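You operate a simulated robot arm through the tools that you are given. There is no shell and no other tool. Be economical: measure what you need, move in short steps, check, and stop when the job is done.

Carry out the task below with a simulated two-armed robot. There is one attempt and no reset: what you move stays moved.

JOB
Unpack the wash bag: blue bottle on the shelf above, white bottle on the cabinet top; then zip it shut.
Fine: the shelf over the laundry cabinet; hold the bag steady with the other hand for each bottle and for the zip. Set down upright: what you pick out.

The check looks at the end state, three seconds after you hand in, the way a careful person would. Anything else that was tipped, shoved, dropped, spilled or broken makes it a failure.

ROBOT AND FRAMES
Two 7-joint arms with two-finger parallel grippers on one trunk, on a base that drives. Base frame: it is fixed to the floor where the robot stands at the start and does not move with it; the origin is under the middle of the robot, x ahead of it, y to its left, z up. Units: cm, degrees, N and s.
The left shoulder is at the start at [6, 14.3, 92.6], the right one opposite. With the tool pointing down near the work surface each hand reaches from about 32 to 74 cm from the robot's upright axis, wherever it stands, measured 20 degrees to its own side. Places, roughly: flap of the green wash bag [60, 20, 100]; shelf over the laundry cabinet [70, 30, 120]; top of the laundry cabinet [60, 40, 80]; wash bag (26x12x14 cm) [50, 20, 80]; zip of the green wash bag [50, 30, 90]. Payload 1.57 kg a hand.
Tool frame (each hand has its own): the origin (TCP) lies between the finger pads and is the grasp point; the fingertips stand 3 cm ahead of it; z points along the fingers, y is the line along which they close. Largest opening 11 cm; finger width 2.4, thickness 1.2; the body of the gripper, 4.8 by 11.2 cm, starts 7.8 cm behind the TCP.
Orientation is that of the tool frame in the base frame, as [roll, pitch, yaw] about the fixed x, y, z axes, in that order (R = Rz(yaw) Ry(pitch) Rx(roll)). With the fingers straight down and closing along the base's y, the tool's x points along the base's -x, its y along +y and its z along -z.

CONTROLS
- The arms move only by the tool jog_arm. It takes "left_plan", "right_plan" or both (then of equal length, played together; a hand with none holds still); each is a list of rows, each a list of 7 numbers: the shift along the base's x, y, z in cm, then the turn, a rotation vector about the base's x, y, z in degrees, then the closure in counts, from 0 (fully open) to 255 (shut). In form: [[x, y, z, wx, wy, wz, jaw], ...]. A call has 1 to 8 rows; each row is the pose to reach, as a shift and turn from the pose commanded when the call began. Each row takes 0.2 s and may step no farther than 5 cm and 8.6 degrees from the row before; otherwise, or with a gripper value out of range, the whole call is refused. A pose out of reach is approached as far as the arm can. The call stops where the force on the tool passes 40 N (or 10 N more than at its start, if that is more) or the arm is blocked; 0.2 s more then pass. Each finger travels about 4.5 cm/s and halts on what it meets, pressing with about 26 N; the grip force reading is that of the motor and also rises with nothing between the fingers. The clock runs only during rows and for 0.2 s after the last one: add rows that repeat a pose to give the fingers time. It gives the time, the measured TCP pose, the force on the tool (base axes), the opening and the grip force at its end, in the units of the frame above (readings bear some noise), with the torque about the TCP (base axes, N m) and any sound that the robot's microphone picked up.
- Cameras (640 x 400 px; columns grow to the right, rows downward): "scene" is now at [4.65, -0.03, 153.84]; the picture's right is [-0.01, -1.00, 0.00], its down [-0.63, 0.01, -0.78] and it looks along [0.78, -0.01, -0.63] (base axes); focal length 275 px, centre (320, 200). "left" rides on the left gripper at [7, -1.6, -14.1] in its tool frame; the picture's right is [0.23, 0.97, 0.00], its down [-0.86, 0.20, -0.48] and it looks along [-0.47, 0.11, 0.88] (tool axes); focal length 222 px, centre (320, 200). "right" rides on the right gripper at [7, 1.6, -14.1] in its tool frame; the picture's right is [-0.23, 0.97, 0.00], its down [-0.86, -0.20, -0.48] and it looks along [-0.47, -0.11, 0.88] (tool axes); focal length 222 px, centre (320, 200). There is no depth. A picture from a camera that has moved, and an enlarged one, comes with that camera's place and axes in the base frame and with its lens. The place of the scene camera against the robot may be out by one fixed shift of up to 2.5 cm in any direction.
- capture(camera): a new picture of that camera. The clock stands still meanwhile.
- slide_trunk(by): slides the trunk up (or, below 0, down) by that many cm; the arms and the scene camera ride with it, the base frame stays. It gives what a move gives, with no picture.
- base_move(legs): drives the robot by 1 to 6 legs, each [ahead, left, turn to the left] in cm, cm and degrees, along the robot's own axes; the way and the turn of a leg run together, so that a leg with both is an arc; at most 150 cm and 180 degrees a leg. The arms and the cameras ride along, it lands a little off, and it stops where it bumps. It gives what a move gives.
- head_to(pan, tilt): turns the head with the scene camera to pan (to the left, within 86 degrees either way) and tilt (down, from -29 to 69), counted from straight ahead of the robot. It gives what a move gives.
- inspect(camera, box): a new picture of the part [left, top, right, bottom] of that camera's present view, enlarged. The clock stands still meanwhile.
- close_job(): hands the job in; it is judged then, once.

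Work in short steps. Places have to be worked out from the pictures, the camera data and where the tool is seen: move nearer, look again, correct. Check each grasp and each placing, and mend what went wrong. You have 120 turns and 108 pictures in all, those below and enlarged ones among them. Open the grippers and draw the arms clear of the work before you hand the job in, unless the task says otherwise; then end with one line.

The tools are called after "Emit:" as a command line: name --argument value ..., lists and objects as JSON in quotes. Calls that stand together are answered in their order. jog_arm: Moves the arms, as the interface text tells. Its arguments: {"type":"object","properties":{"left_plan":{"type":"array","items":{"type":"array","items":{"type":"number"}}},"right_plan":{"type":"array","items":{"type":"array","items":{"type":"number"}}}},"required":[]} The other tools are called the same way: slide_trunk (by) slides the trunk up or down; base_move (legs) drives the base; head_to (pan, tilt) turns the head that bears the scene camera; capture (camera) takes a picture; inspect (camera, box) takes an enlarged picture of a part of a camera's view; close_job () hands the job in.

At the start:

```text
t: 0.0
left_eef_pos: [39.66, 30.99, 99.98]
left_tcp_rot: [179.9, 0.0, 180.0]
left_ft_force: [0.6, -0.1, 0.7]
left_ft_torque: [-0.02, 0.02, 0.0]
left_finger_gap: 11.0
left_grasp_force: 0.1
right_eef_pos: [45.92, -4.43, 100.03]
right_tcp_rot: [180.0, 0.0, -179.9]
right_ft_force: [0.3, -0.1, -0.2]
right_ft_torque: [0.03, 0.0, 0.0]
right_finger_gap: 11.0
right_grasp_force: 0.1
trunk travel left (down, up): [-52.5, 6.5]
robot x, y, heading: [0.24, 0.31, 0.1]
head pan, tilt: [-0.5, 38.8]
```

scene: 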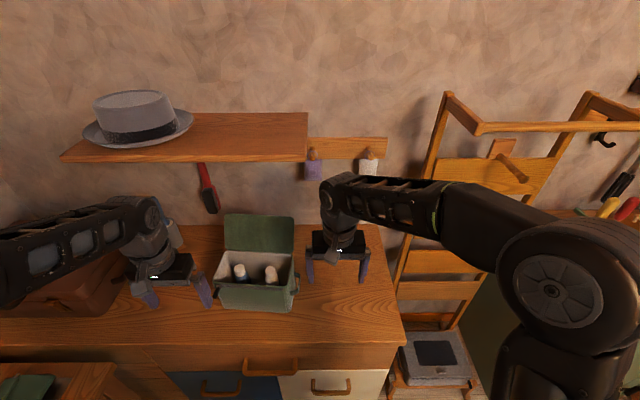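
right: 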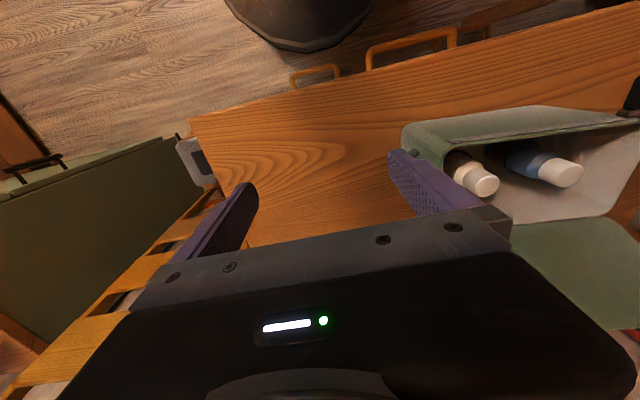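
left: 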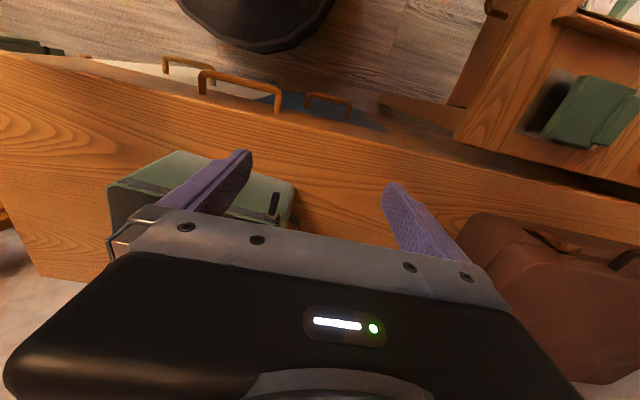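

The bag stands open with the flap up behind and two bottles in it; I enlarge the bag and the shelf to measure.

Emit:
inspect --camera "scene" --box '[190, 200, 340, 320]'

Emit:
inspect --camera "scene" --box '[50, 80, 400, 240]'

Emit:
inspect --camera "left" --box '[80, 120, 330, 280]'

```text
3.33 times, centred on (265, 260) of scene
camera zoom: at [4.65, -0.03, 153.84], right [-0.01, -1.0, 0.0], down [-0.63, 0.01, -0.78], along [0.78, -0.01, -0.63], focal length 916 px, centre (503, 0)
```

zoom: 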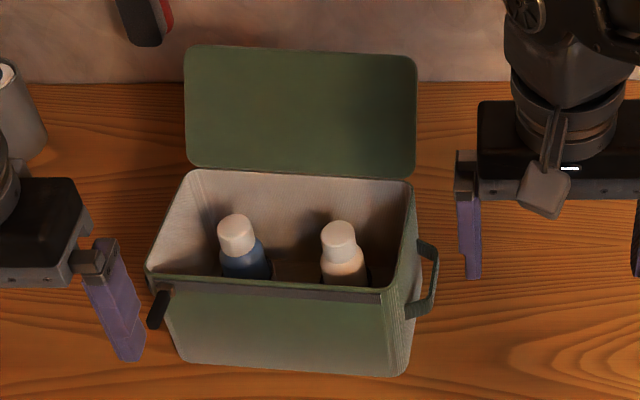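

```text
1.83 times, centred on (225, 160) of scene
camera zoom: at [4.65, -0.03, 153.84], right [-0.01, -1.0, 0.0], down [-0.63, 0.01, -0.78], along [0.78, -0.01, -0.63], focal length 503 px, centre (494, 273)
```

zoom: 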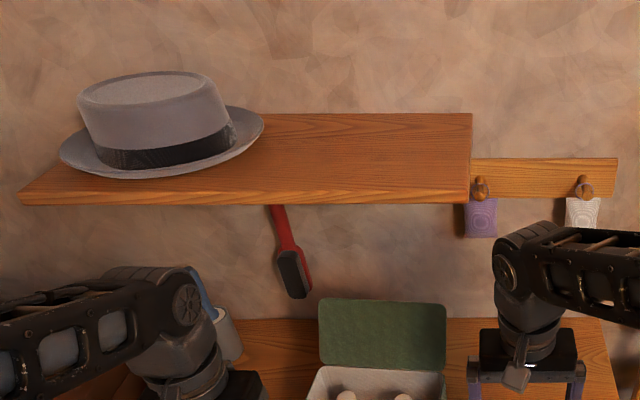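

```text
2.50 times, centred on (205, 200) of left
camera zoom: at [32.65, 29.22, 114.06], right [-0.23, 0.97, 0.0], down [0.86, 0.2, 0.48], along [0.47, 0.11, -0.88], focal length 555 px, centre (608, 200)
```

zoom: 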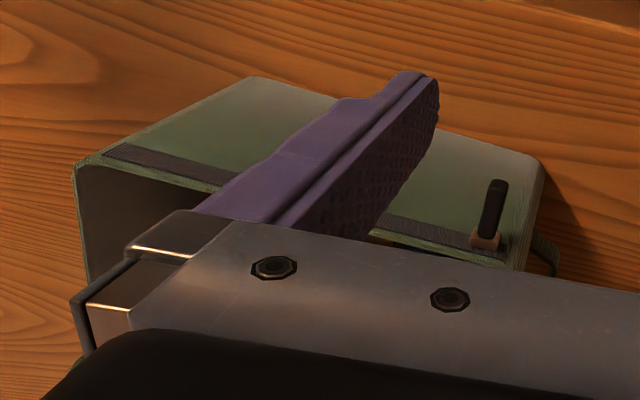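

Triangulating from both cameras puts the cap tops at about [54, 13.4, 90.5] (white) and [54, 22, 90.5] (blue). I pull the right hand back a little to see the right end of the bag and its strap handle.

Emit:
jog_arm --right_plan '[[-4, -1.8, 0, 0, 0, 0, 0], [-8, -3.6, 0, 0, 0, 0, 0]]'

Emit:
capture --camera "right"

```text
t: 0.6
left_eef_pos: [39.63, 30.87, 99.87]
left_tcp_rot: [180.0, -0.1, 180.0]
left_ft_force: [0.3, -0.6, -0.6]
left_ft_torque: [0.0, -0.04, -0.01]
left_finger_gap: 11.01
left_grasp_force: 0.1
right_eef_pos: [37.8, -8.01, 100.0]
right_tcp_rot: [-180.0, 0.0, -179.9]
right_ft_force: [0.7, 0.1, 0.6]
right_ft_torque: [0.02, 0.0, 0.01]
right_finger_gap: 10.99
right_grasp_force: 0.0
trunk travel left (down, up): [-52.5, 6.5]
robot x, y, heading: [-0.54, 0.25, 0.0]
head pan, tilt: [-0.5, 38.8]
```

```text
101 pictures are left
camera right: at [30.8, -6.39, 114.08], right [0.23, 0.97, 0.0], down [0.85, -0.2, 0.48], along [0.47, -0.11, -0.88], focal length 222 px, centre (320, 200)
```

right: 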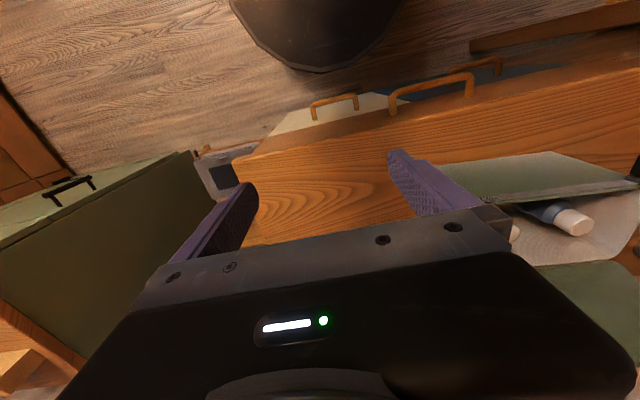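

The wrist view looks back toward the robot, so the strap is hidden; I enlarge the scene view tightly at the right end of the bag and at the puller.

Emit:
inspect --camera "scene" --box '[270, 245, 318, 315]'

Emit:
inspect --camera "scene" --box '[195, 240, 275, 320]'

```text
5.71 times, centred on (294, 280) of scene
camera zoom: at [4.58, -0.07, 153.85], right [-0.01, -1.0, 0.0], down [-0.63, 0.01, -0.78], along [0.78, -0.01, -0.63], focal length 1571 px, centre (469, -257)
```

zoom: 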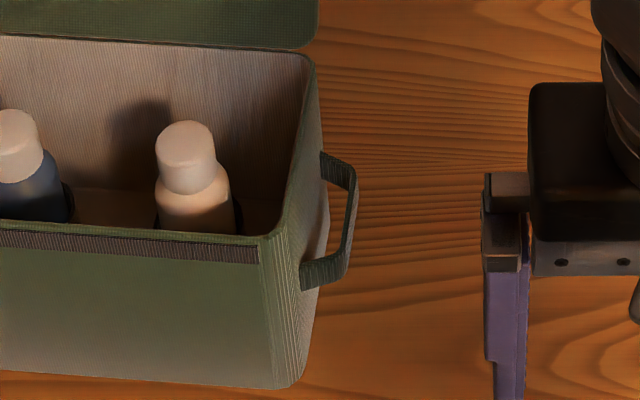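

```text
5.00 times, centred on (235, 280) of scene
camera zoom: at [4.58, -0.07, 153.85], right [-0.01, -1.0, 0.0], down [-0.63, 0.01, -0.78], along [0.78, -0.01, -0.63], focal length 1375 px, centre (745, -200)
```

zoom: 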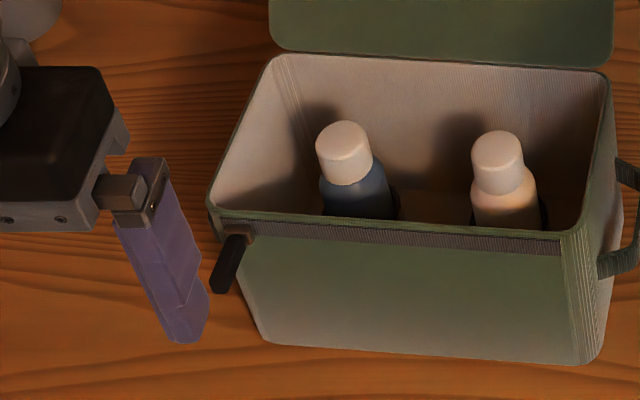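

The strap is a horizontal loop on the right end face near [51, 5, 87]. I bring the right hand forward beside it (staying above and to the right) so its camera sees the strap.

Emit:
jog_arm --right_plan '[[4, 1, 0, 0, 0, 0, 0], [8, 2, 0, 0, 0, 0, 0], [12, 3, 0, 0, 0, 0, 0], [16, 4, 0, 0, 0, 0, 0], [19, 5, 0, 0, 0, 0, 0]]'

Emit:
capture --camera "right"

```text
t: 1.8
left_eef_pos: [39.71, 30.97, 99.94]
left_tcp_rot: [180.0, 0.0, -180.0]
left_ft_force: [0.0, 0.7, 0.6]
left_ft_torque: [-0.02, -0.03, 0.0]
left_finger_gap: 11.0
left_grasp_force: 0.0
right_eef_pos: [57.0, -2.96, 99.91]
right_tcp_rot: [-180.0, 0.0, 180.0]
right_ft_force: [-0.1, -0.1, 0.5]
right_ft_torque: [0.01, -0.03, -0.01]
right_finger_gap: 10.99
right_grasp_force: 0.1
trunk travel left (down, up): [-52.5, 6.5]
robot x, y, heading: [0.14, 0.12, 0.2]
head pan, tilt: [-0.5, 38.8]
```

```text
98 pictures are left
camera right: at [49.96, -1.28, 114.1], right [0.23, 0.97, 0.0], down [0.86, -0.2, 0.48], along [0.47, -0.11, -0.88], focal length 222 px, centre (320, 200)
```

right: 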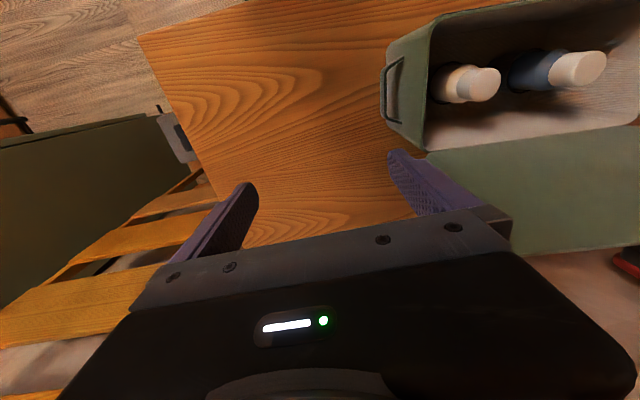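

The strap and bottles are visible now; I zoom.

Emit:
inspect --camera "right" --box '[360, 0, 640, 165]'

```text
2.29 times, centred on (500, 82) of right
camera zoom: at [49.96, -1.28, 114.1], right [0.23, 0.97, 0.0], down [0.86, -0.2, 0.48], along [0.47, -0.11, -0.88], focal length 508 px, centre (-91, 469)
```

zoom: 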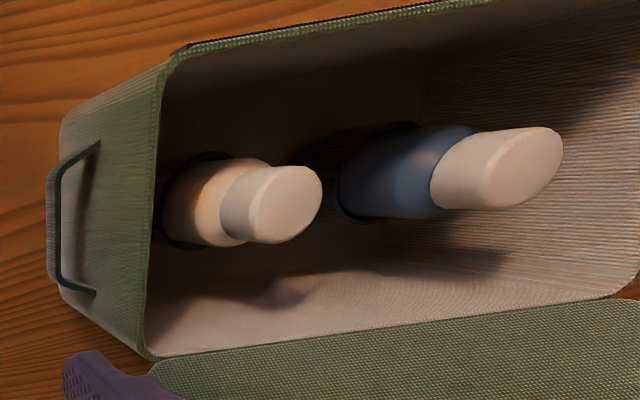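

Strap middle is at about [53.3, 5.6], its upper edge z≈85.5, wall y≈7.7. To keep the rim and flap free I'll hold the strap from the right with the hand nearly horizontal, so I swing the right hand over, away from the bag.

Emit:
jog_arm --right_plan '[[-0.5, -1, 0, 8.5, 0, 0, 0], [-1, -2, -0.5, 17, 0, 0, 0], [-1.5, -3, -1, 25.5, 0, 0, 0], [-2, -4, -2, 34, 0, 0, 0], [-2.5, -5, -3, 42.5, 0, 0, 0], [-3, -6, -4, 51, 0, 0, 0], [-3.3, -7, -5, 59.5, 0, 0, 80], [-3.7, -8, -6, 68, 0, 0, 150]]'

Emit:
capture --camera "right"

Emit:
capture --camera "scene"

```text
t: 3.6
left_eef_pos: [39.67, 30.78, 99.95]
left_tcp_rot: [-180.0, 0.0, 180.0]
left_ft_force: [0.5, -0.2, -0.7]
left_ft_torque: [0.03, -0.01, -0.02]
left_finger_gap: 10.99
left_grasp_force: 0.0
right_eef_pos: [53.34, -11.05, 93.97]
right_tcp_rot: [111.8, 0.2, 179.9]
right_ft_force: [-0.1, -0.2, -0.5]
right_ft_torque: [0.0, 0.0, -0.01]
right_finger_gap: 6.0
right_grasp_force: 0.4
trunk travel left (down, up): [-52.5, 6.5]
robot x, y, heading: [0.18, -0.14, 0.1]
head pan, tilt: [-0.5, 38.8]
```

```text
96 pictures are left
camera right: at [46.22, -23.49, 100.73], right [0.23, 0.36, 0.9], down [0.85, -0.52, -0.01], along [0.47, 0.77, -0.43], focal length 222 px, centre (320, 200)
```

right: 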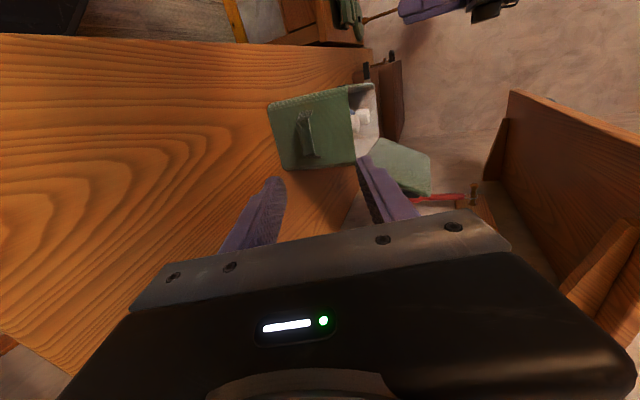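

```text
95 pictures are left
camera scene: at [4.69, -0.12, 153.85], right [-0.01, -1.0, 0.0], down [-0.63, 0.01, -0.78], along [0.78, -0.01, -0.63], focal length 275 px, centre (320, 200)
```

scene: 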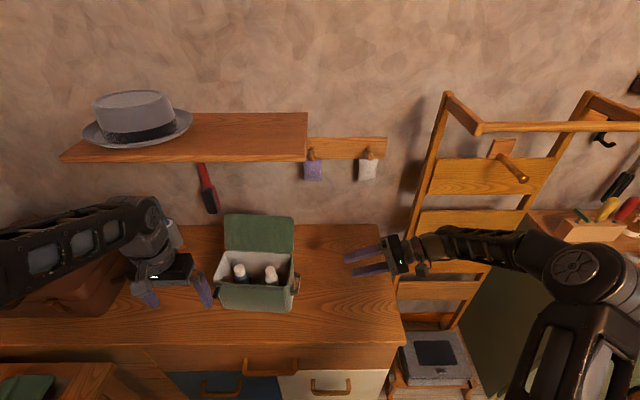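

The pose works and the strap is in view; I zoom to get its height.

Emit:
inspect --camera "right" --box '[250, 70, 410, 190]'

```text
3.33 times, centred on (330, 130) of right
camera zoom: at [46.22, -23.49, 100.73], right [0.23, 0.36, 0.9], down [0.85, -0.52, -0.01], along [0.47, 0.77, -0.43], focal length 740 px, centre (287, 433)
```

zoom: 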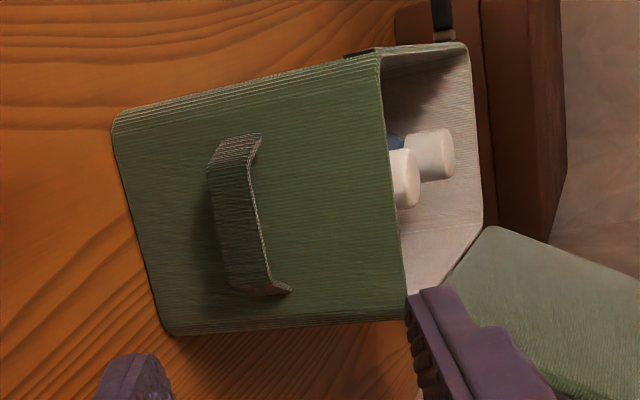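

Band spans z 83.9–85.8 at x≈53.5, y≈5.6. I approach along the finger axis in steps with a ~3.2 cm opening, stopping short to look first.

Emit:
jog_arm --right_plan '[[0.1, 3.6, -2.3, 0, 0, 0, 181], [0.1, 7.2, -4.6, 0, 0, 0, 181], [0.1, 10.5, -6.8, 0, 0, 0, 181], [0.1, 10.5, -6.8, 0, 0, 0, 181]]'

Emit:
capture --camera "right"

```text
t: 4.6
left_eef_pos: [39.68, 30.98, 100.01]
left_tcp_rot: [-179.9, 0.0, -180.0]
left_ft_force: [-0.3, 0.6, -1.0]
left_ft_torque: [-0.03, 0.0, 0.0]
left_finger_gap: 11.04
left_grasp_force: 0.1
right_eef_pos: [53.29, -0.39, 87.25]
right_tcp_rot: [111.9, 0.0, -180.0]
right_ft_force: [0.5, 0.1, -0.2]
right_ft_torque: [0.0, 0.03, 0.0]
right_finger_gap: 3.17
right_grasp_force: 0.1
trunk travel left (down, up): [-52.5, 6.5]
robot x, y, heading: [0.01, 0.36, -0.3]
head pan, tilt: [-0.5, 38.8]
```

```text
93 pictures are left
camera right: at [46.31, -12.9, 93.97], right [0.23, 0.36, 0.9], down [0.86, -0.52, -0.01], along [0.47, 0.77, -0.43], focal length 222 px, centre (320, 200)
```

right: 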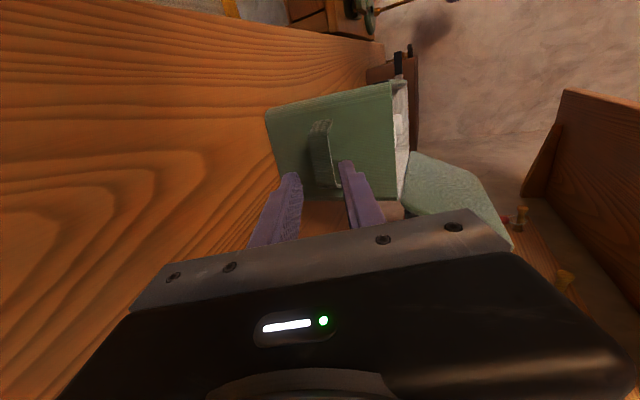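

The strap lies between the finger lines. I advance the last 4 cm along the fingers, keeping the opening.

Emit:
jog_arm --right_plan '[[-0.2, 2, -0.8, 0, 0, 0, 181], [-0.3, 3.9, -1.6, 0, 0, 0, 181], [-0.3, 3.9, -1.6, 0, 0, 0, 181]]'

Emit:
inspect --camera "right" --box '[240, 70, 440, 220]'

```text
t: 5.4
left_eef_pos: [39.67, 30.87, 99.94]
left_tcp_rot: [180.0, -0.1, -180.0]
left_ft_force: [-0.2, 0.4, -0.1]
left_ft_torque: [-0.01, -0.02, 0.01]
left_finger_gap: 10.99
left_grasp_force: 0.0
right_eef_pos: [52.97, 3.52, 85.62]
right_tcp_rot: [112.0, -0.1, -179.9]
right_ft_force: [-0.3, 0.0, 0.2]
right_ft_torque: [-0.03, -0.04, 0.0]
right_finger_gap: 3.18
right_grasp_force: 0.1
trunk travel left (down, up): [-52.5, 6.5]
robot x, y, heading: [-0.18, -0.25, 0.1]
head pan, tilt: [-0.5, 38.8]
```

```text
2.67 times, centred on (340, 145) of right
camera zoom: at [45.96, -8.97, 92.32], right [0.23, 0.36, 0.9], down [0.86, -0.52, -0.01], along [0.47, 0.77, -0.43], focal length 592 px, centre (267, 347)
```

zoom: 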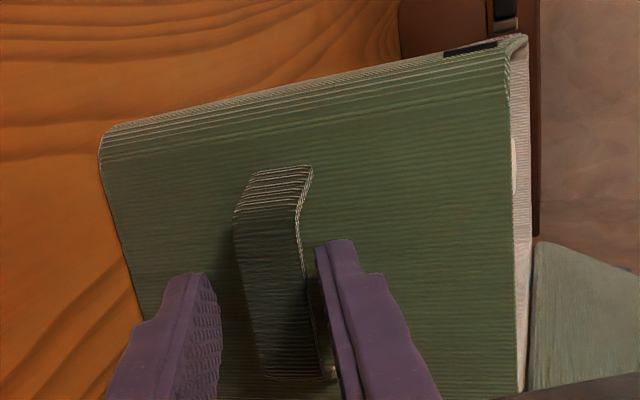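

The fingers straddle the strap without touching the wall; I close on it.

Emit:
jog_arm --right_plan '[[0, 0, 0, 0, 0, 0, 215], [0, 0, 0, 0, 0, 0, 255], [0, 0, 0, 0, 0, 0, 255], [0, 0, 0, 0, 0, 0, 255]]'

Emit:
inspect --camera "right" --box '[240, 70, 440, 220]'

```text
t: 6.4
left_eef_pos: [39.67, 30.94, 100.0]
left_tcp_rot: [-180.0, 0.1, -180.0]
left_ft_force: [-0.8, -0.3, 0.1]
left_ft_torque: [0.0, -0.01, -0.02]
left_finger_gap: 11.0
left_grasp_force: 0.0
right_eef_pos: [52.84, 3.61, 85.72]
right_tcp_rot: [111.8, 0.1, -180.0]
right_ft_force: [2.6, -0.3, 22.9]
right_ft_torque: [0.7, 0.69, -0.09]
right_finger_gap: 1.97
right_grasp_force: 25.7
trunk travel left (down, up): [-52.5, 6.5]
robot x, y, heading: [-0.01, -0.02, 0.2]
head pan, tilt: [-0.5, 38.8]
```

```text
2.67 times, centred on (340, 145) of right
camera zoom: at [45.93, -8.96, 92.51], right [0.23, 0.36, 0.9], down [0.86, -0.52, -0.01], along [0.47, 0.77, -0.43], focal length 592 px, centre (267, 347)
```

zoom: 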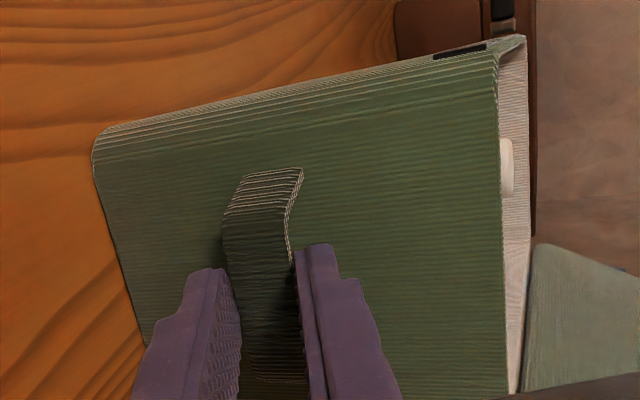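

Strap is gripped (gap ≈2 cm) but the hand presses the bag down with ~23 N, so I raise the hand slightly to relieve it.

Emit:
jog_arm --right_plan '[[0, 0, 0.15, 0, 0, 0, 255], [0, 0, 0.3, 0, 0, 0, 255]]'

```text
t: 7.0
left_eef_pos: [39.65, 30.89, 100.06]
left_tcp_rot: [-179.9, -0.1, -180.0]
left_ft_force: [0.6, -0.7, -0.1]
left_ft_torque: [0.05, 0.0, 0.01]
left_finger_gap: 11.03
left_grasp_force: 0.0
right_eef_pos: [52.95, 3.41, 85.86]
right_tcp_rot: [112.1, 0.1, 179.9]
right_ft_force: [1.3, 1.8, 10.8]
right_ft_torque: [0.31, 0.52, -0.12]
right_finger_gap: 2.0
right_grasp_force: 25.9
trunk travel left (down, up): [-52.5, 6.5]
robot x, y, heading: [-0.38, 0.23, 0.2]
head pan, tilt: [-0.5, 38.8]
```

Good, a mild downward hold. Now I bring the left hand above the blue bottle and look down through its camera.

Emit:
jog_arm --left_plan '[[3.7, -2, 0, 0, 0, 0, 60], [7.4, -4, 0, 0, 0, 0, 120], [11.1, -6, 0, 0, 0, 0, 120], [14.8, -7.9, 0, 0, 0, 0, 120]]'

Emit:
capture --camera "left"

Emit:
inspect --camera "scene" --box '[190, 200, 340, 320]'

```text
t: 8.0
left_eef_pos: [54.47, 22.89, 99.99]
left_tcp_rot: [180.0, 0.0, -179.9]
left_ft_force: [0.6, 0.7, 0.2]
left_ft_torque: [-0.02, 0.03, 0.02]
left_finger_gap: 5.85
left_grasp_force: 0.1
right_eef_pos: [52.93, 3.47, 85.83]
right_tcp_rot: [112.0, 0.0, -179.9]
right_ft_force: [-2.3, 1.7, 2.8]
right_ft_torque: [-0.02, 0.58, 0.06]
right_finger_gap: 1.96
right_grasp_force: 26.3
trunk travel left (down, up): [-52.5, 6.5]
robot x, y, heading: [-0.17, -0.07, -0.1]
head pan, tilt: [-0.5, 38.8]
```

```text
90 pictures are left
camera left: at [47.44, 21.19, 114.09], right [-0.23, 0.97, 0.0], down [0.86, 0.2, 0.48], along [0.47, 0.11, -0.88], focal length 222 px, centre (320, 200)
```

left: 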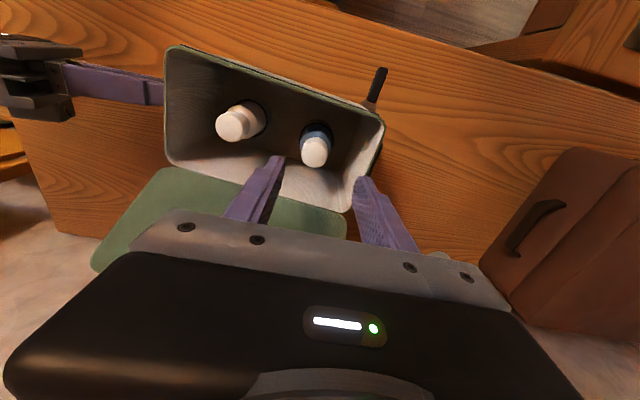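

```text
3.33 times, centred on (265, 260) of scene
camera zoom: at [4.64, -0.06, 153.84], right [-0.01, -1.0, 0.0], down [-0.63, 0.01, -0.78], along [0.78, -0.01, -0.63], focal length 916 px, centre (503, 0)
```

zoom: 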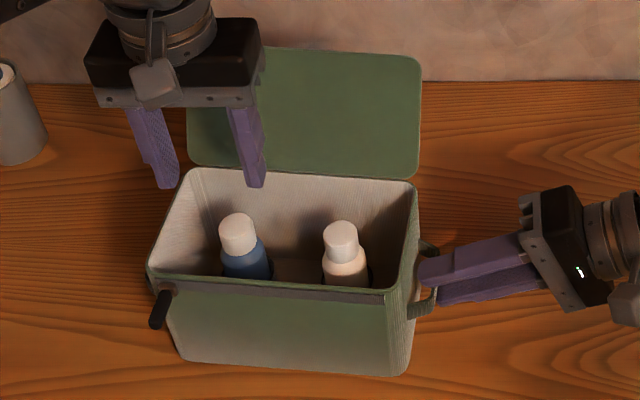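

Blue cap centre is about [54.9, 22.5, 90]. I descend to just above the rim and check alignment.

Emit:
jog_arm --left_plan '[[0.3, -0.4, -3, 0, 0, 0, 120], [0.3, -0.4, -6, 0, 0, 0, 120]]'

Emit:
capture --camera "left"

Emit:
inspect --camera "scene" --box '[190, 200, 340, 320]'

```text
t: 8.6
left_eef_pos: [54.84, 22.56, 93.96]
left_tcp_rot: [180.0, 0.0, 180.0]
left_ft_force: [0.6, -0.3, 0.8]
left_ft_torque: [-0.01, 0.0, 0.01]
left_finger_gap: 5.82
left_grasp_force: 0.0
right_eef_pos: [53.21, 3.43, 85.92]
right_tcp_rot: [112.1, 0.0, 180.0]
right_ft_force: [-2.4, 2.8, 3.9]
right_ft_torque: [0.01, 0.56, 0.01]
right_finger_gap: 1.94
right_grasp_force: 26.1
trunk travel left (down, up): [-52.5, 6.5]
robot x, y, heading: [0.02, 0.09, -0.1]
head pan, tilt: [-0.5, 38.8]
```

```text
88 pictures are left
camera left: at [47.78, 20.84, 108.08], right [-0.23, 0.97, 0.0], down [0.85, 0.2, 0.48], along [0.47, 0.11, -0.88], focal length 222 px, centre (320, 200)
```

left: 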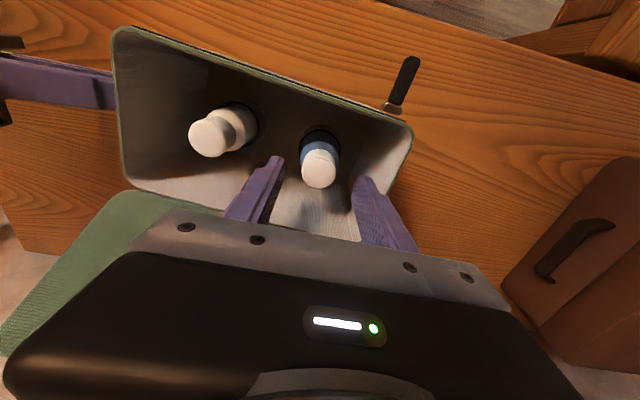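

```text
3.33 times, centred on (265, 260) of scene
camera zoom: at [4.64, -0.01, 153.85], right [-0.01, -1.0, 0.0], down [-0.63, 0.01, -0.78], along [0.78, -0.01, -0.63], focal length 916 px, centre (503, 0)
```

zoom: 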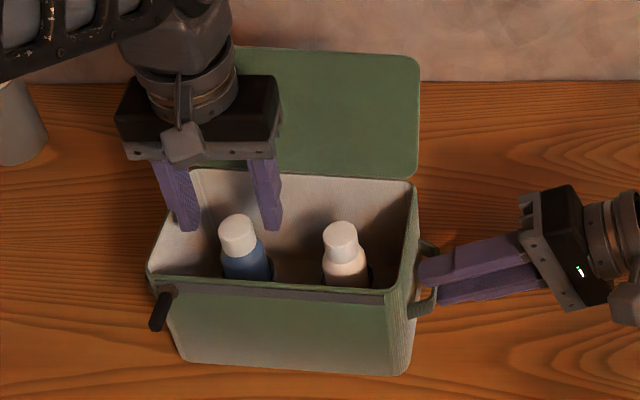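

Alignment is good (bottle between the fingers at [54.7, 22.4]). I descend to TCP z≈86.5 and close.

Emit:
jog_arm --left_plan '[[-0.1, -0.1, -2.5, 0, 0, 0, 120], [-0.1, -0.1, -5, 0, 0, 0, 120], [-0.1, -0.1, -7.3, 0, 0, 0, 120], [-0.1, -0.1, -7.3, 0, 0, 0, 190], [-0.1, -0.1, -7.3, 0, 0, 0, 255], [-0.1, -0.1, -7.3, 0, 0, 0, 255]]'

Emit:
inspect --camera "scene" --box '[190, 200, 340, 320]'

```text
t: 10.0
left_eef_pos: [54.69, 22.34, 86.61]
left_tcp_rot: [-179.8, -0.1, 179.9]
left_ft_force: [-3.5, -7.0, 0.8]
left_ft_torque: [-0.24, -0.05, -0.46]
left_finger_gap: 5.21
left_grasp_force: 25.9
right_eef_pos: [53.03, 3.43, 85.89]
right_tcp_rot: [111.9, -0.1, 180.0]
right_ft_force: [3.3, 8.9, 3.6]
right_ft_torque: [0.15, 0.6, -0.21]
right_finger_gap: 1.96
right_grasp_force: 26.1
trunk travel left (down, up): [-52.5, 6.5]
robot x, y, heading: [0.22, 0.16, 0.0]
head pan, tilt: [-0.5, 38.8]
```

```text
3.33 times, centred on (265, 260) of scene
camera zoom: at [4.63, -0.03, 153.84], right [-0.01, -1.0, 0.0], down [-0.63, 0.01, -0.78], along [0.78, -0.01, -0.63], focal length 916 px, centre (503, 0)
```

zoom: 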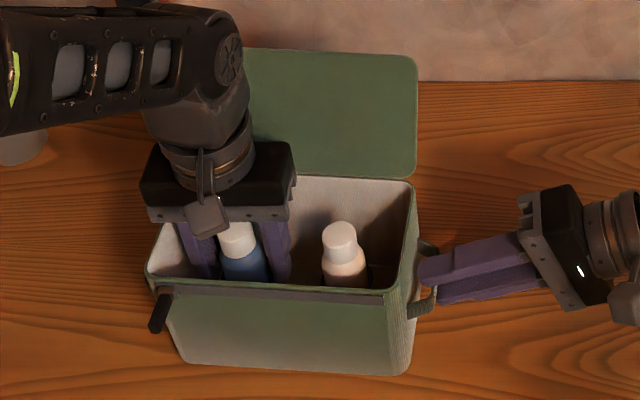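

The fingers stopped at 5.2 cm, more than the body should be; I look closely.

Emit:
inspect --camera "left" --box '[200, 100, 440, 260]'

Emit:
inspect --camera "scene" --box '[215, 250, 275, 295]'

```text
2.50 times, centred on (320, 180) of left
camera zoom: at [47.64, 20.81, 100.72], right [-0.23, 0.97, 0.0], down [0.86, 0.2, 0.48], along [0.47, 0.11, -0.88], focal length 555 px, centre (320, 250)
```

zoom: 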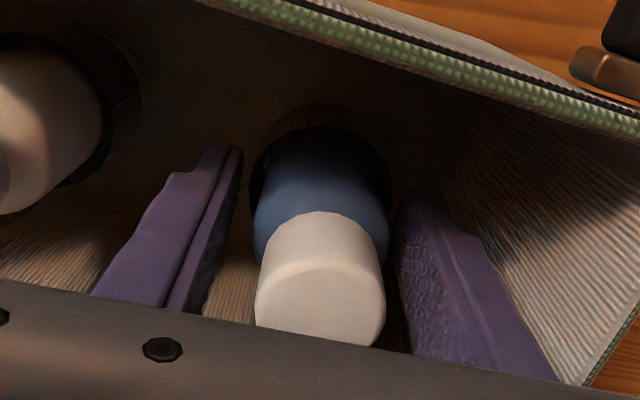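

```text
8.89 times, centred on (245, 272) of scene
camera zoom: at [4.63, -0.03, 153.84], right [-0.01, -1.0, 0.0], down [-0.63, 0.01, -0.78], along [0.78, -0.01, -0.63], focal length 2444 px, centre (987, -444)
```

zoom: 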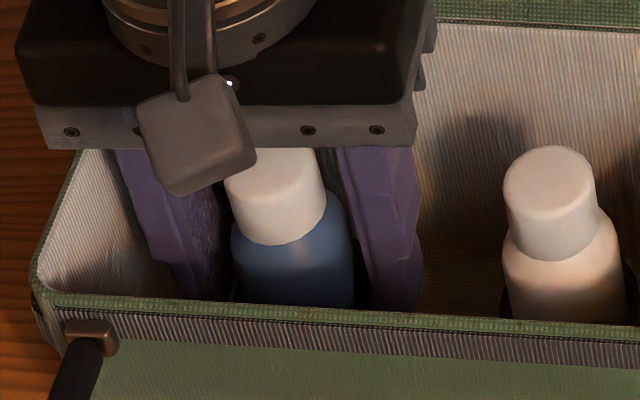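

The tips are clamping the holder ring around the bottle rather than the bottle. I open, raise 1.6 cm and close again.

Emit:
jog_arm --left_plan '[[0, 0, 0, 0, 0, 0, 115], [0, 0, 0.8, 0, 0, 0, 115], [0, 0, 1.6, 0, 0, 0, 115], [0, 0, 1.6, 0, 0, 0, 190], [0, 0, 1.6, 0, 0, 0, 255], [0, 0, 1.6, 0, 0, 0, 255]]'

Emit:
inspect --camera "left" --box '[200, 100, 440, 260]'

```text
t: 11.4
left_eef_pos: [54.57, 22.58, 88.38]
left_tcp_rot: [-179.9, 0.0, 180.0]
left_ft_force: [0.0, -1.3, 0.6]
left_ft_torque: [-0.05, 0.03, -0.02]
left_finger_gap: 3.67
left_grasp_force: 25.8
right_eef_pos: [53.04, 3.37, 85.83]
right_tcp_rot: [112.0, 0.0, 179.9]
right_ft_force: [-0.4, 1.0, 8.3]
right_ft_torque: [0.12, 0.63, -0.1]
right_finger_gap: 1.95
right_grasp_force: 25.6
trunk travel left (down, up): [-52.5, 6.5]
robot x, y, heading: [0.45, -0.01, -0.2]
head pan, tilt: [-0.5, 38.8]
```

```text
2.50 times, centred on (320, 180) of left
camera zoom: at [47.6, 20.84, 102.37], right [-0.23, 0.97, 0.0], down [0.86, 0.2, 0.48], along [0.47, 0.11, -0.88], focal length 555 px, centre (320, 250)
```

zoom: 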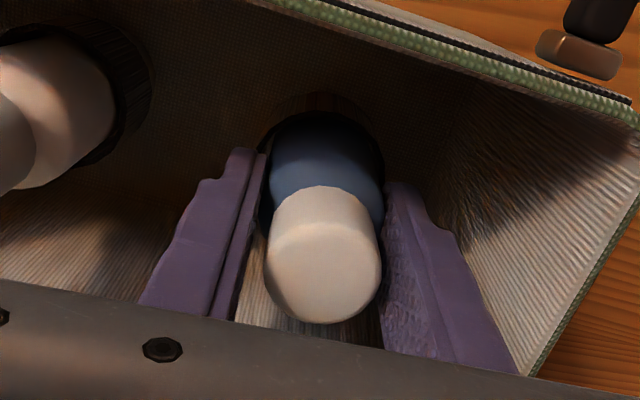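

Now 3.7 cm on the bottle body. I lift slowly a few cm and check that it comes along.

Emit:
jog_arm --left_plan '[[0, 0, 0.8, 0, 0, 0, 255], [0, 0, 1.8, 0, 0, 0, 255], [0, 0, 3, 0, 0, 0, 255], [0, 0, 4, 0, 0, 0, 255]]'

Emit:
inspect --camera "scene" --box '[190, 200, 340, 320]'

```text
t: 12.4
left_eef_pos: [54.65, 22.5, 92.41]
left_tcp_rot: [-179.9, 0.0, -180.0]
left_ft_force: [-0.3, 0.4, -1.6]
left_ft_torque: [-0.01, 0.01, -0.01]
left_finger_gap: 3.69
left_grasp_force: 25.9
right_eef_pos: [52.93, 3.4, 85.86]
right_tcp_rot: [112.0, 0.0, -180.0]
right_ft_force: [0.3, -2.2, 9.2]
right_ft_torque: [0.25, 0.68, 0.14]
right_finger_gap: 1.91
right_grasp_force: 26.3
trunk travel left (down, up): [-52.5, 6.5]
robot x, y, heading: [-0.18, 0.17, -0.1]
head pan, tilt: [-0.5, 38.8]
```

```text
3.33 times, centred on (265, 260) of scene
camera zoom: at [4.59, -0.07, 153.85], right [-0.01, -1.0, 0.0], down [-0.63, 0.01, -0.78], along [0.78, -0.01, -0.63], focal length 916 px, centre (503, 0)
```

zoom: 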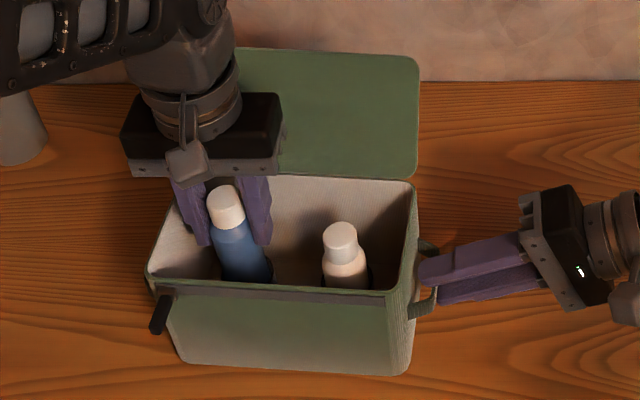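

The blue bottle is coming out. I lift it clear of the rim and carry it left over the free cabinet top, where I'll set it down to regrasp it from the front for the shelf.

Emit:
jog_arm --left_plan '[[0, 0, 4, 0, 0, 0, 255], [0, 0, 8, 0, 0, 0, 255], [0, 0, 12.5, 0, 0, 0, 255], [0, 0, 13, 0, 0, 0, 255], [0.5, 4, 13, 0, 0, 0, 255], [1, 8, 13, 0, 0, 0, 255], [1.5, 12, 13, 0, 0, 0, 255], [2, 16, 13, 0, 0, 0, 255]]'

Emit:
capture --camera "scene"

Emit:
capture --camera "left"

```text
t: 14.2
left_eef_pos: [56.67, 37.47, 105.31]
left_tcp_rot: [-179.9, 0.1, 180.0]
left_ft_force: [-0.2, 1.0, -0.3]
left_ft_torque: [0.0, 0.0, -0.04]
left_finger_gap: 3.68
left_grasp_force: 26.3
left hand out of reach, approached as far as the arm can: row 8
right_eef_pos: [52.9, 3.39, 85.91]
right_tcp_rot: [111.9, -0.1, 180.0]
right_ft_force: [-1.4, 0.5, 6.9]
right_ft_torque: [0.12, 0.53, 0.06]
right_finger_gap: 1.89
right_grasp_force: 26.4
trunk travel left (down, up): [-52.5, 6.5]
robot x, y, heading: [-0.09, -0.12, 0.2]
head pan, tilt: [-0.5, 38.8]
```

```text
81 pictures are left
camera scene: at [4.63, -0.09, 153.84], right [-0.01, -1.0, 0.0], down [-0.63, 0.01, -0.78], along [0.78, -0.01, -0.63], focal length 275 px, centre (320, 200)
```

scene: 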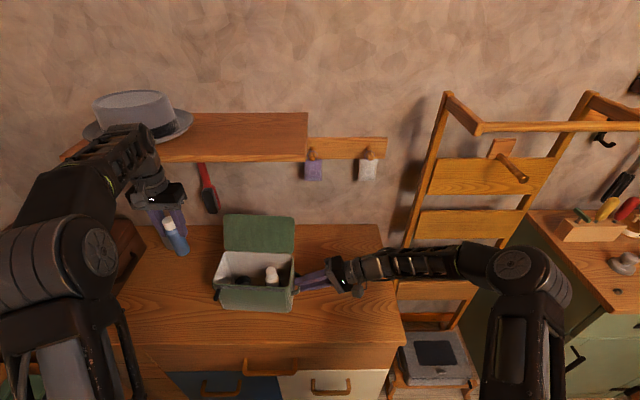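

```text
80 pictures are left
camera left: at [49.54, 35.79, 119.4], right [-0.23, 0.97, 0.0], down [0.85, 0.2, 0.48], along [0.47, 0.11, -0.88], focal length 222 px, centre (320, 200)
```

left: 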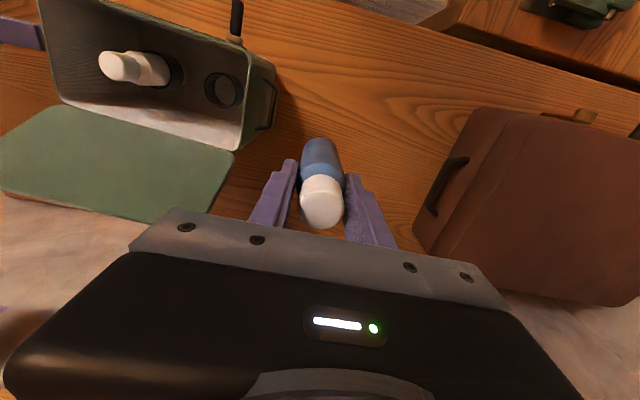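

The bottle hangs upright in the grip; this is the arm's reach limit so I come in to about [53.5, 36.5] and lower to just over the surface.

Emit:
jog_arm --left_plan '[[-1.5, -0.7, -2, 0, 0, 0, 255], [-3, -1.2, -5, 0, 0, 0, 255], [-3.2, -1.2, -9, 0, 0, 0, 255], [-3.2, -1.2, -12, 0, 0, 0, 255], [-3.2, -1.2, -14.5, 0, 0, 0, 255], [-3.2, -1.2, -14.5, 0, 0, 0, 255]]'

Emit:
capture --camera "left"

Emit:
inspect --camera "scene" --box '[110, 180, 310, 320]'

```text
t: 15.6
left_eef_pos: [53.28, 36.22, 90.79]
left_tcp_rot: [180.0, 0.1, 179.9]
left_ft_force: [0.2, 0.4, -1.5]
left_ft_torque: [0.02, -0.02, 0.01]
left_finger_gap: 3.66
left_grasp_force: 25.9
right_eef_pos: [53.08, 3.43, 85.83]
right_tcp_rot: [112.0, 0.0, 179.9]
right_ft_force: [-2.1, 0.4, 4.3]
right_ft_torque: [0.08, 0.49, 0.09]
right_finger_gap: 1.93
right_grasp_force: 26.0
trunk travel left (down, up): [-52.5, 6.5]
robot x, y, heading: [0.0, 0.13, 0.2]
head pan, tilt: [-0.5, 38.8]
```

```text
79 pictures are left
camera left: at [46.28, 34.59, 104.87], right [-0.23, 0.97, 0.0], down [0.85, 0.2, 0.48], along [0.47, 0.11, -0.88], focal length 222 px, centre (320, 200)
```

left: 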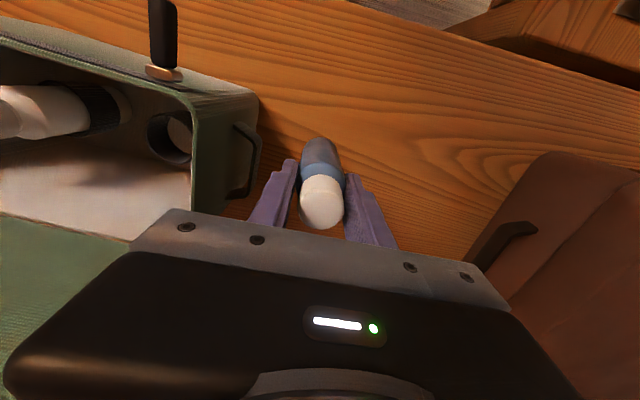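

```text
2.86 times, centred on (210, 250) of scene
camera zoom: at [4.62, -0.02, 153.84], right [-0.01, -1.0, 0.0], down [-0.63, 0.01, -0.78], along [0.78, -0.01, -0.63], focal length 786 px, centre (634, 57)
```

zoom: 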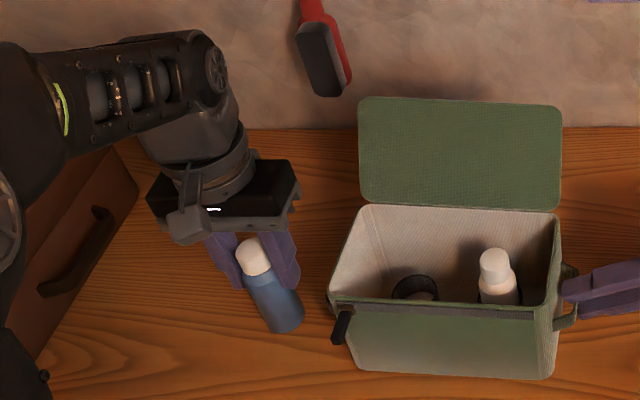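

I lower in small steps looking for contact with the surface.

Emit:
jog_arm --left_plan '[[0, 0, -0.8, 0, 0, 0, 255], [0, 0, -1.6, 0, 0, 0, 255], [0, 0, -2.2, 0, 0, 0, 255], [0, 0, -2.4, 0, 0, 0, 255]]'

```text
t: 16.6
left_eef_pos: [53.34, 36.29, 88.27]
left_tcp_rot: [180.0, -0.1, -179.9]
left_ft_force: [0.0, 0.6, -1.2]
left_ft_torque: [-0.02, 0.01, 0.01]
left_finger_gap: 3.67
left_grasp_force: 25.8
right_eef_pos: [53.01, 3.49, 85.85]
right_tcp_rot: [112.0, 0.0, -179.9]
right_ft_force: [-1.7, 0.6, 3.0]
right_ft_torque: [0.04, 0.43, 0.02]
right_finger_gap: 1.93
right_grasp_force: 25.8
trunk travel left (down, up): [-52.5, 6.5]
robot x, y, heading: [0.06, 0.04, 0.0]
head pan, tilt: [-0.5, 38.8]
```

Emit:
jog_arm --left_plan '[[0, 0, -0.2, 0, 0, 0, 255], [0, 0, -0.4, 0, 0, 0, 255], [0, 0, -0.6, 0, 0, 0, 255]]'

```text
t: 17.4
left_eef_pos: [53.33, 36.38, 87.76]
left_tcp_rot: [-180.0, 0.0, 179.9]
left_ft_force: [0.1, -1.0, -0.8]
left_ft_torque: [0.0, 0.01, 0.04]
left_finger_gap: 3.67
left_grasp_force: 26.0
right_eef_pos: [53.02, 3.37, 85.82]
right_tcp_rot: [112.0, -0.1, -180.0]
right_ft_force: [-0.6, 0.5, 3.8]
right_ft_torque: [0.04, 0.45, 0.03]
right_finger_gap: 1.91
right_grasp_force: 26.2
trunk travel left (down, up): [-52.5, 6.5]
robot x, y, heading: [-0.22, -0.07, 0.4]
head pan, tilt: [-0.5, 38.8]
```

No contact yet; I continue down in small steps.

Emit:
jog_arm --left_plan '[[0, 0, -0.2, 0, 0, 0, 255], [0, 0, -0.4, 0, 0, 0, 255], [0, 0, -0.4, 0, 0, 0, 255]]'

Emit:
inspect --camera "scene" --box '[160, 240, 240, 300]'

```text
t: 18.2
left_eef_pos: [53.4, 36.3, 87.51]
left_tcp_rot: [-179.9, 0.2, 179.9]
left_ft_force: [-0.4, -0.7, 12.5]
left_ft_torque: [-0.16, 0.3, -0.01]
left_finger_gap: 3.68
left_grasp_force: 26.3
right_eef_pos: [53.0, 3.52, 85.88]
right_tcp_rot: [112.0, 0.0, 180.0]
right_ft_force: [-1.9, 1.8, 0.4]
right_ft_torque: [-0.05, 0.39, 0.06]
right_finger_gap: 1.94
right_grasp_force: 25.9
trunk travel left (down, up): [-52.5, 6.5]
robot x, y, heading: [-0.43, 0.32, -0.1]
head pan, tilt: [-0.5, 38.8]
```

```text
6.67 times, centred on (200, 270) of scene
camera zoom: at [4.54, -0.09, 153.86], right [-0.01, -1.0, 0.0], down [-0.63, 0.01, -0.78], along [0.78, -0.01, -0.63], focal length 1833 px, centre (1120, -267)
```

zoom: 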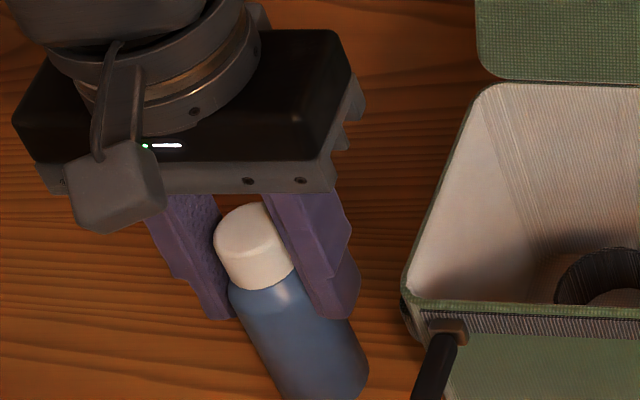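

Contact (12.5 N): the bottle stands on the top. I ease off, open, and withdraw straight up.

Emit:
jog_arm --left_plan '[[0, 0, 0.15, 0, 0, 0, 255], [0, 0, 0.15, 0, 0, 0, 160], [0, 0, 0.15, 0, 0, 0, 100], [0, 0, 0.15, 0, 0, 0, 100], [0, 0, 2, 0, 0, 0, 100], [0, 0, 5, 0, 0, 0, 100], [0, 0, 9, 0, 0, 0, 100]]'

Emit:
capture --camera "left"

```text
t: 19.8
left_eef_pos: [53.35, 36.26, 96.52]
left_tcp_rot: [179.9, 0.0, 180.0]
left_ft_force: [-0.1, 0.2, -0.4]
left_ft_torque: [0.01, 0.01, 0.0]
left_finger_gap: 6.69
left_grasp_force: 0.1
right_eef_pos: [52.93, 3.43, 85.9]
right_tcp_rot: [112.1, 0.0, -179.9]
right_ft_force: [-2.0, -1.5, 6.0]
right_ft_torque: [0.06, 0.69, 0.16]
right_finger_gap: 1.91
right_grasp_force: 25.9
trunk travel left (down, up): [-52.5, 6.5]
robot x, y, heading: [0.22, 0.32, -0.0]
head pan, tilt: [-0.5, 38.8]
```

```text
76 pictures are left
camera left: at [46.3, 34.64, 110.57], right [-0.23, 0.97, 0.0], down [0.86, 0.2, 0.48], along [0.47, 0.11, -0.88], focal length 222 px, centre (320, 200)
```

left: 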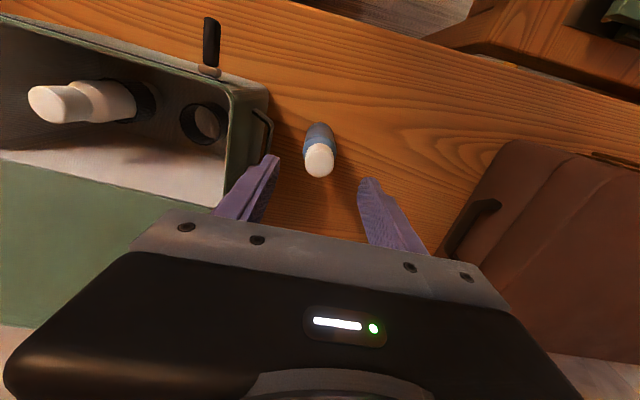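

Blue is standing at [53.3, 36.3]. I pull the left hand back and pitch it forward about 60° for a front grip on the bottle.

Emit:
jog_arm --left_plan '[[-1, 0, 1, 0, -7.5, 0, 100], [-2, 0, 1, 0, -15, 0, 100], [-3.5, 0, 1, 0, -22.5, 0, 100], [-5, 0, 1, 0, -30, 0, 100], [-6.5, 0, 1, 0, -37.5, 0, 100], [-8, 0, 1, 0, -45, 0, 100], [-9.5, 0, 0.5, 0, -52.5, 0, 100], [-10, 0, 0, 0, -60, 0, 100]]'

Emit:
capture --camera "left"

Emit:
capture --camera "scene"

```text
t: 21.6
left_eef_pos: [45.03, 37.88, 96.54]
left_tcp_rot: [180.0, 60.1, 179.9]
left_ft_force: [-0.1, 0.4, -0.5]
left_ft_torque: [-0.02, 0.02, -0.01]
left_finger_gap: 6.66
left_grasp_force: 0.0
left hand out of reach, approached as far as the arm can: row 7, 8
right_eef_pos: [53.0, 3.5, 85.93]
right_tcp_rot: [112.0, 0.0, -180.0]
right_ft_force: [-1.6, 2.0, 1.9]
right_ft_torque: [0.1, 0.4, -0.03]
right_finger_gap: 1.93
right_grasp_force: 25.9
trunk travel left (down, up): [-52.5, 6.5]
robot x, y, heading: [-0.05, -0.11, -0.2]
head pan, tilt: [-0.5, 38.8]
```

```text
75 pictures are left
camera left: at [29.14, 36.26, 97.47], right [-0.11, 0.97, -0.2], down [0.01, 0.2, 0.98], along [0.99, 0.11, -0.03], focal length 222 px, centre (320, 200)
```

left: 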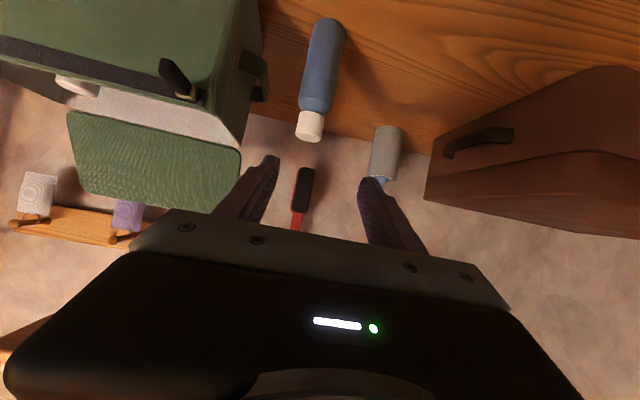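

```text
74 pictures are left
camera scene: at [4.59, 0.03, 153.85], right [-0.01, -1.0, 0.0], down [-0.63, 0.01, -0.78], along [0.78, -0.01, -0.63], focal length 275 px, centre (320, 200)
```

scene: 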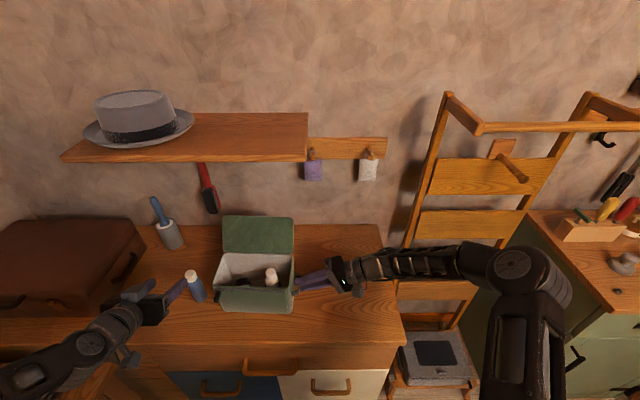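

Clear view: bottle body at y≈36.1. I drop the hand to a start point ~8 cm before it along the finger direction and read the pose.

Emit:
jog_arm --left_plan '[[0.7, -0.8, -3, 0, 0, 0, 100], [1.4, -1.4, -6, 0, 0, 0, 100], [1.4, -1.7, -8, 0, 0, 0, 100]]'

Emit:
capture --camera "left"

```text
t: 22.4
left_eef_pos: [46.32, 36.28, 88.51]
left_tcp_rot: [179.9, 60.0, 180.0]
left_ft_force: [-0.2, 0.7, -0.6]
left_ft_torque: [-0.04, 0.01, -0.01]
left_finger_gap: 6.66
left_grasp_force: 0.1
right_eef_pos: [53.05, 3.5, 85.9]
right_tcp_rot: [112.0, 0.0, 179.9]
right_ft_force: [-0.9, 1.8, 2.5]
right_ft_torque: [0.09, 0.45, 0.04]
right_finger_gap: 1.9
right_grasp_force: 26.1
trunk travel left (down, up): [-52.5, 6.5]
robot x, y, heading: [0.16, -0.04, -0.1]
head pan, tilt: [-0.5, 38.8]
```

```text
73 pictures are left
camera left: at [30.48, 34.56, 89.46], right [-0.11, 0.97, -0.2], down [0.01, 0.2, 0.98], along [0.99, 0.11, -0.03], focal length 222 px, centre (320, 200)
```

left: 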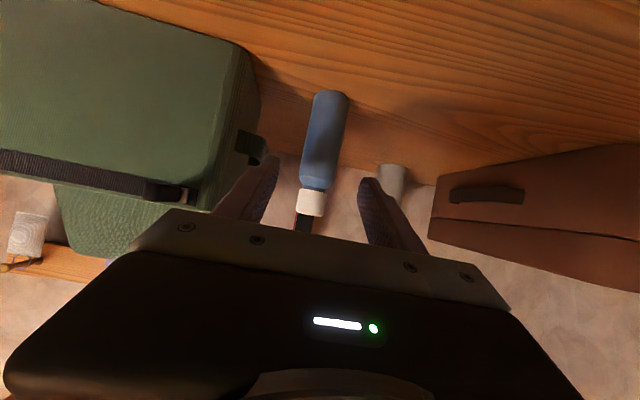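

Bottle is centred between the fingers; I advance along them and close.

Emit:
jog_arm --left_plan '[[2.4, -0.1, -1.4, 0, 0, 0, 100], [4.8, -0.1, -2.8, 0, 0, 0, 100], [7, -0.1, -4, 0, 0, 0, 100], [7, -0.1, -4, 0, 0, 0, 180], [7, -0.1, -4, 0, 0, 0, 255], [7, -0.1, -4, 0, 0, 0, 255]]'

Emit:
capture --camera "left"

```text
t: 23.8
left_eef_pos: [53.47, 35.99, 84.48]
left_tcp_rot: [180.0, 60.0, -180.0]
left_ft_force: [0.5, 0.5, -0.1]
left_ft_torque: [0.01, -0.01, 0.03]
left_finger_gap: 3.71
left_grasp_force: 22.4
right_eef_pos: [53.01, 3.4, 85.85]
right_tcp_rot: [111.9, 0.0, -179.9]
right_ft_force: [-1.7, 1.1, 4.0]
right_ft_torque: [0.12, 0.56, -0.21]
right_finger_gap: 1.93
right_grasp_force: 25.6
trunk travel left (down, up): [-52.5, 6.5]
robot x, y, heading: [-0.16, 0.16, 0.0]
head pan, tilt: [-0.5, 38.8]
```

```text
72 pictures are left
camera left: at [37.5, 34.44, 85.47], right [-0.11, 0.97, -0.2], down [0.01, 0.2, 0.98], along [0.99, 0.11, -0.04], focal length 222 px, centre (320, 200)
```

left: 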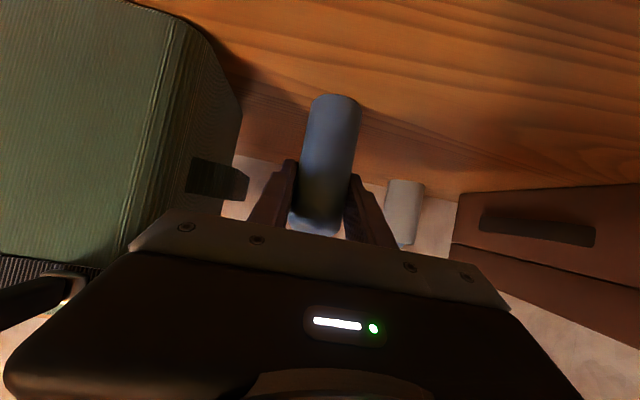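

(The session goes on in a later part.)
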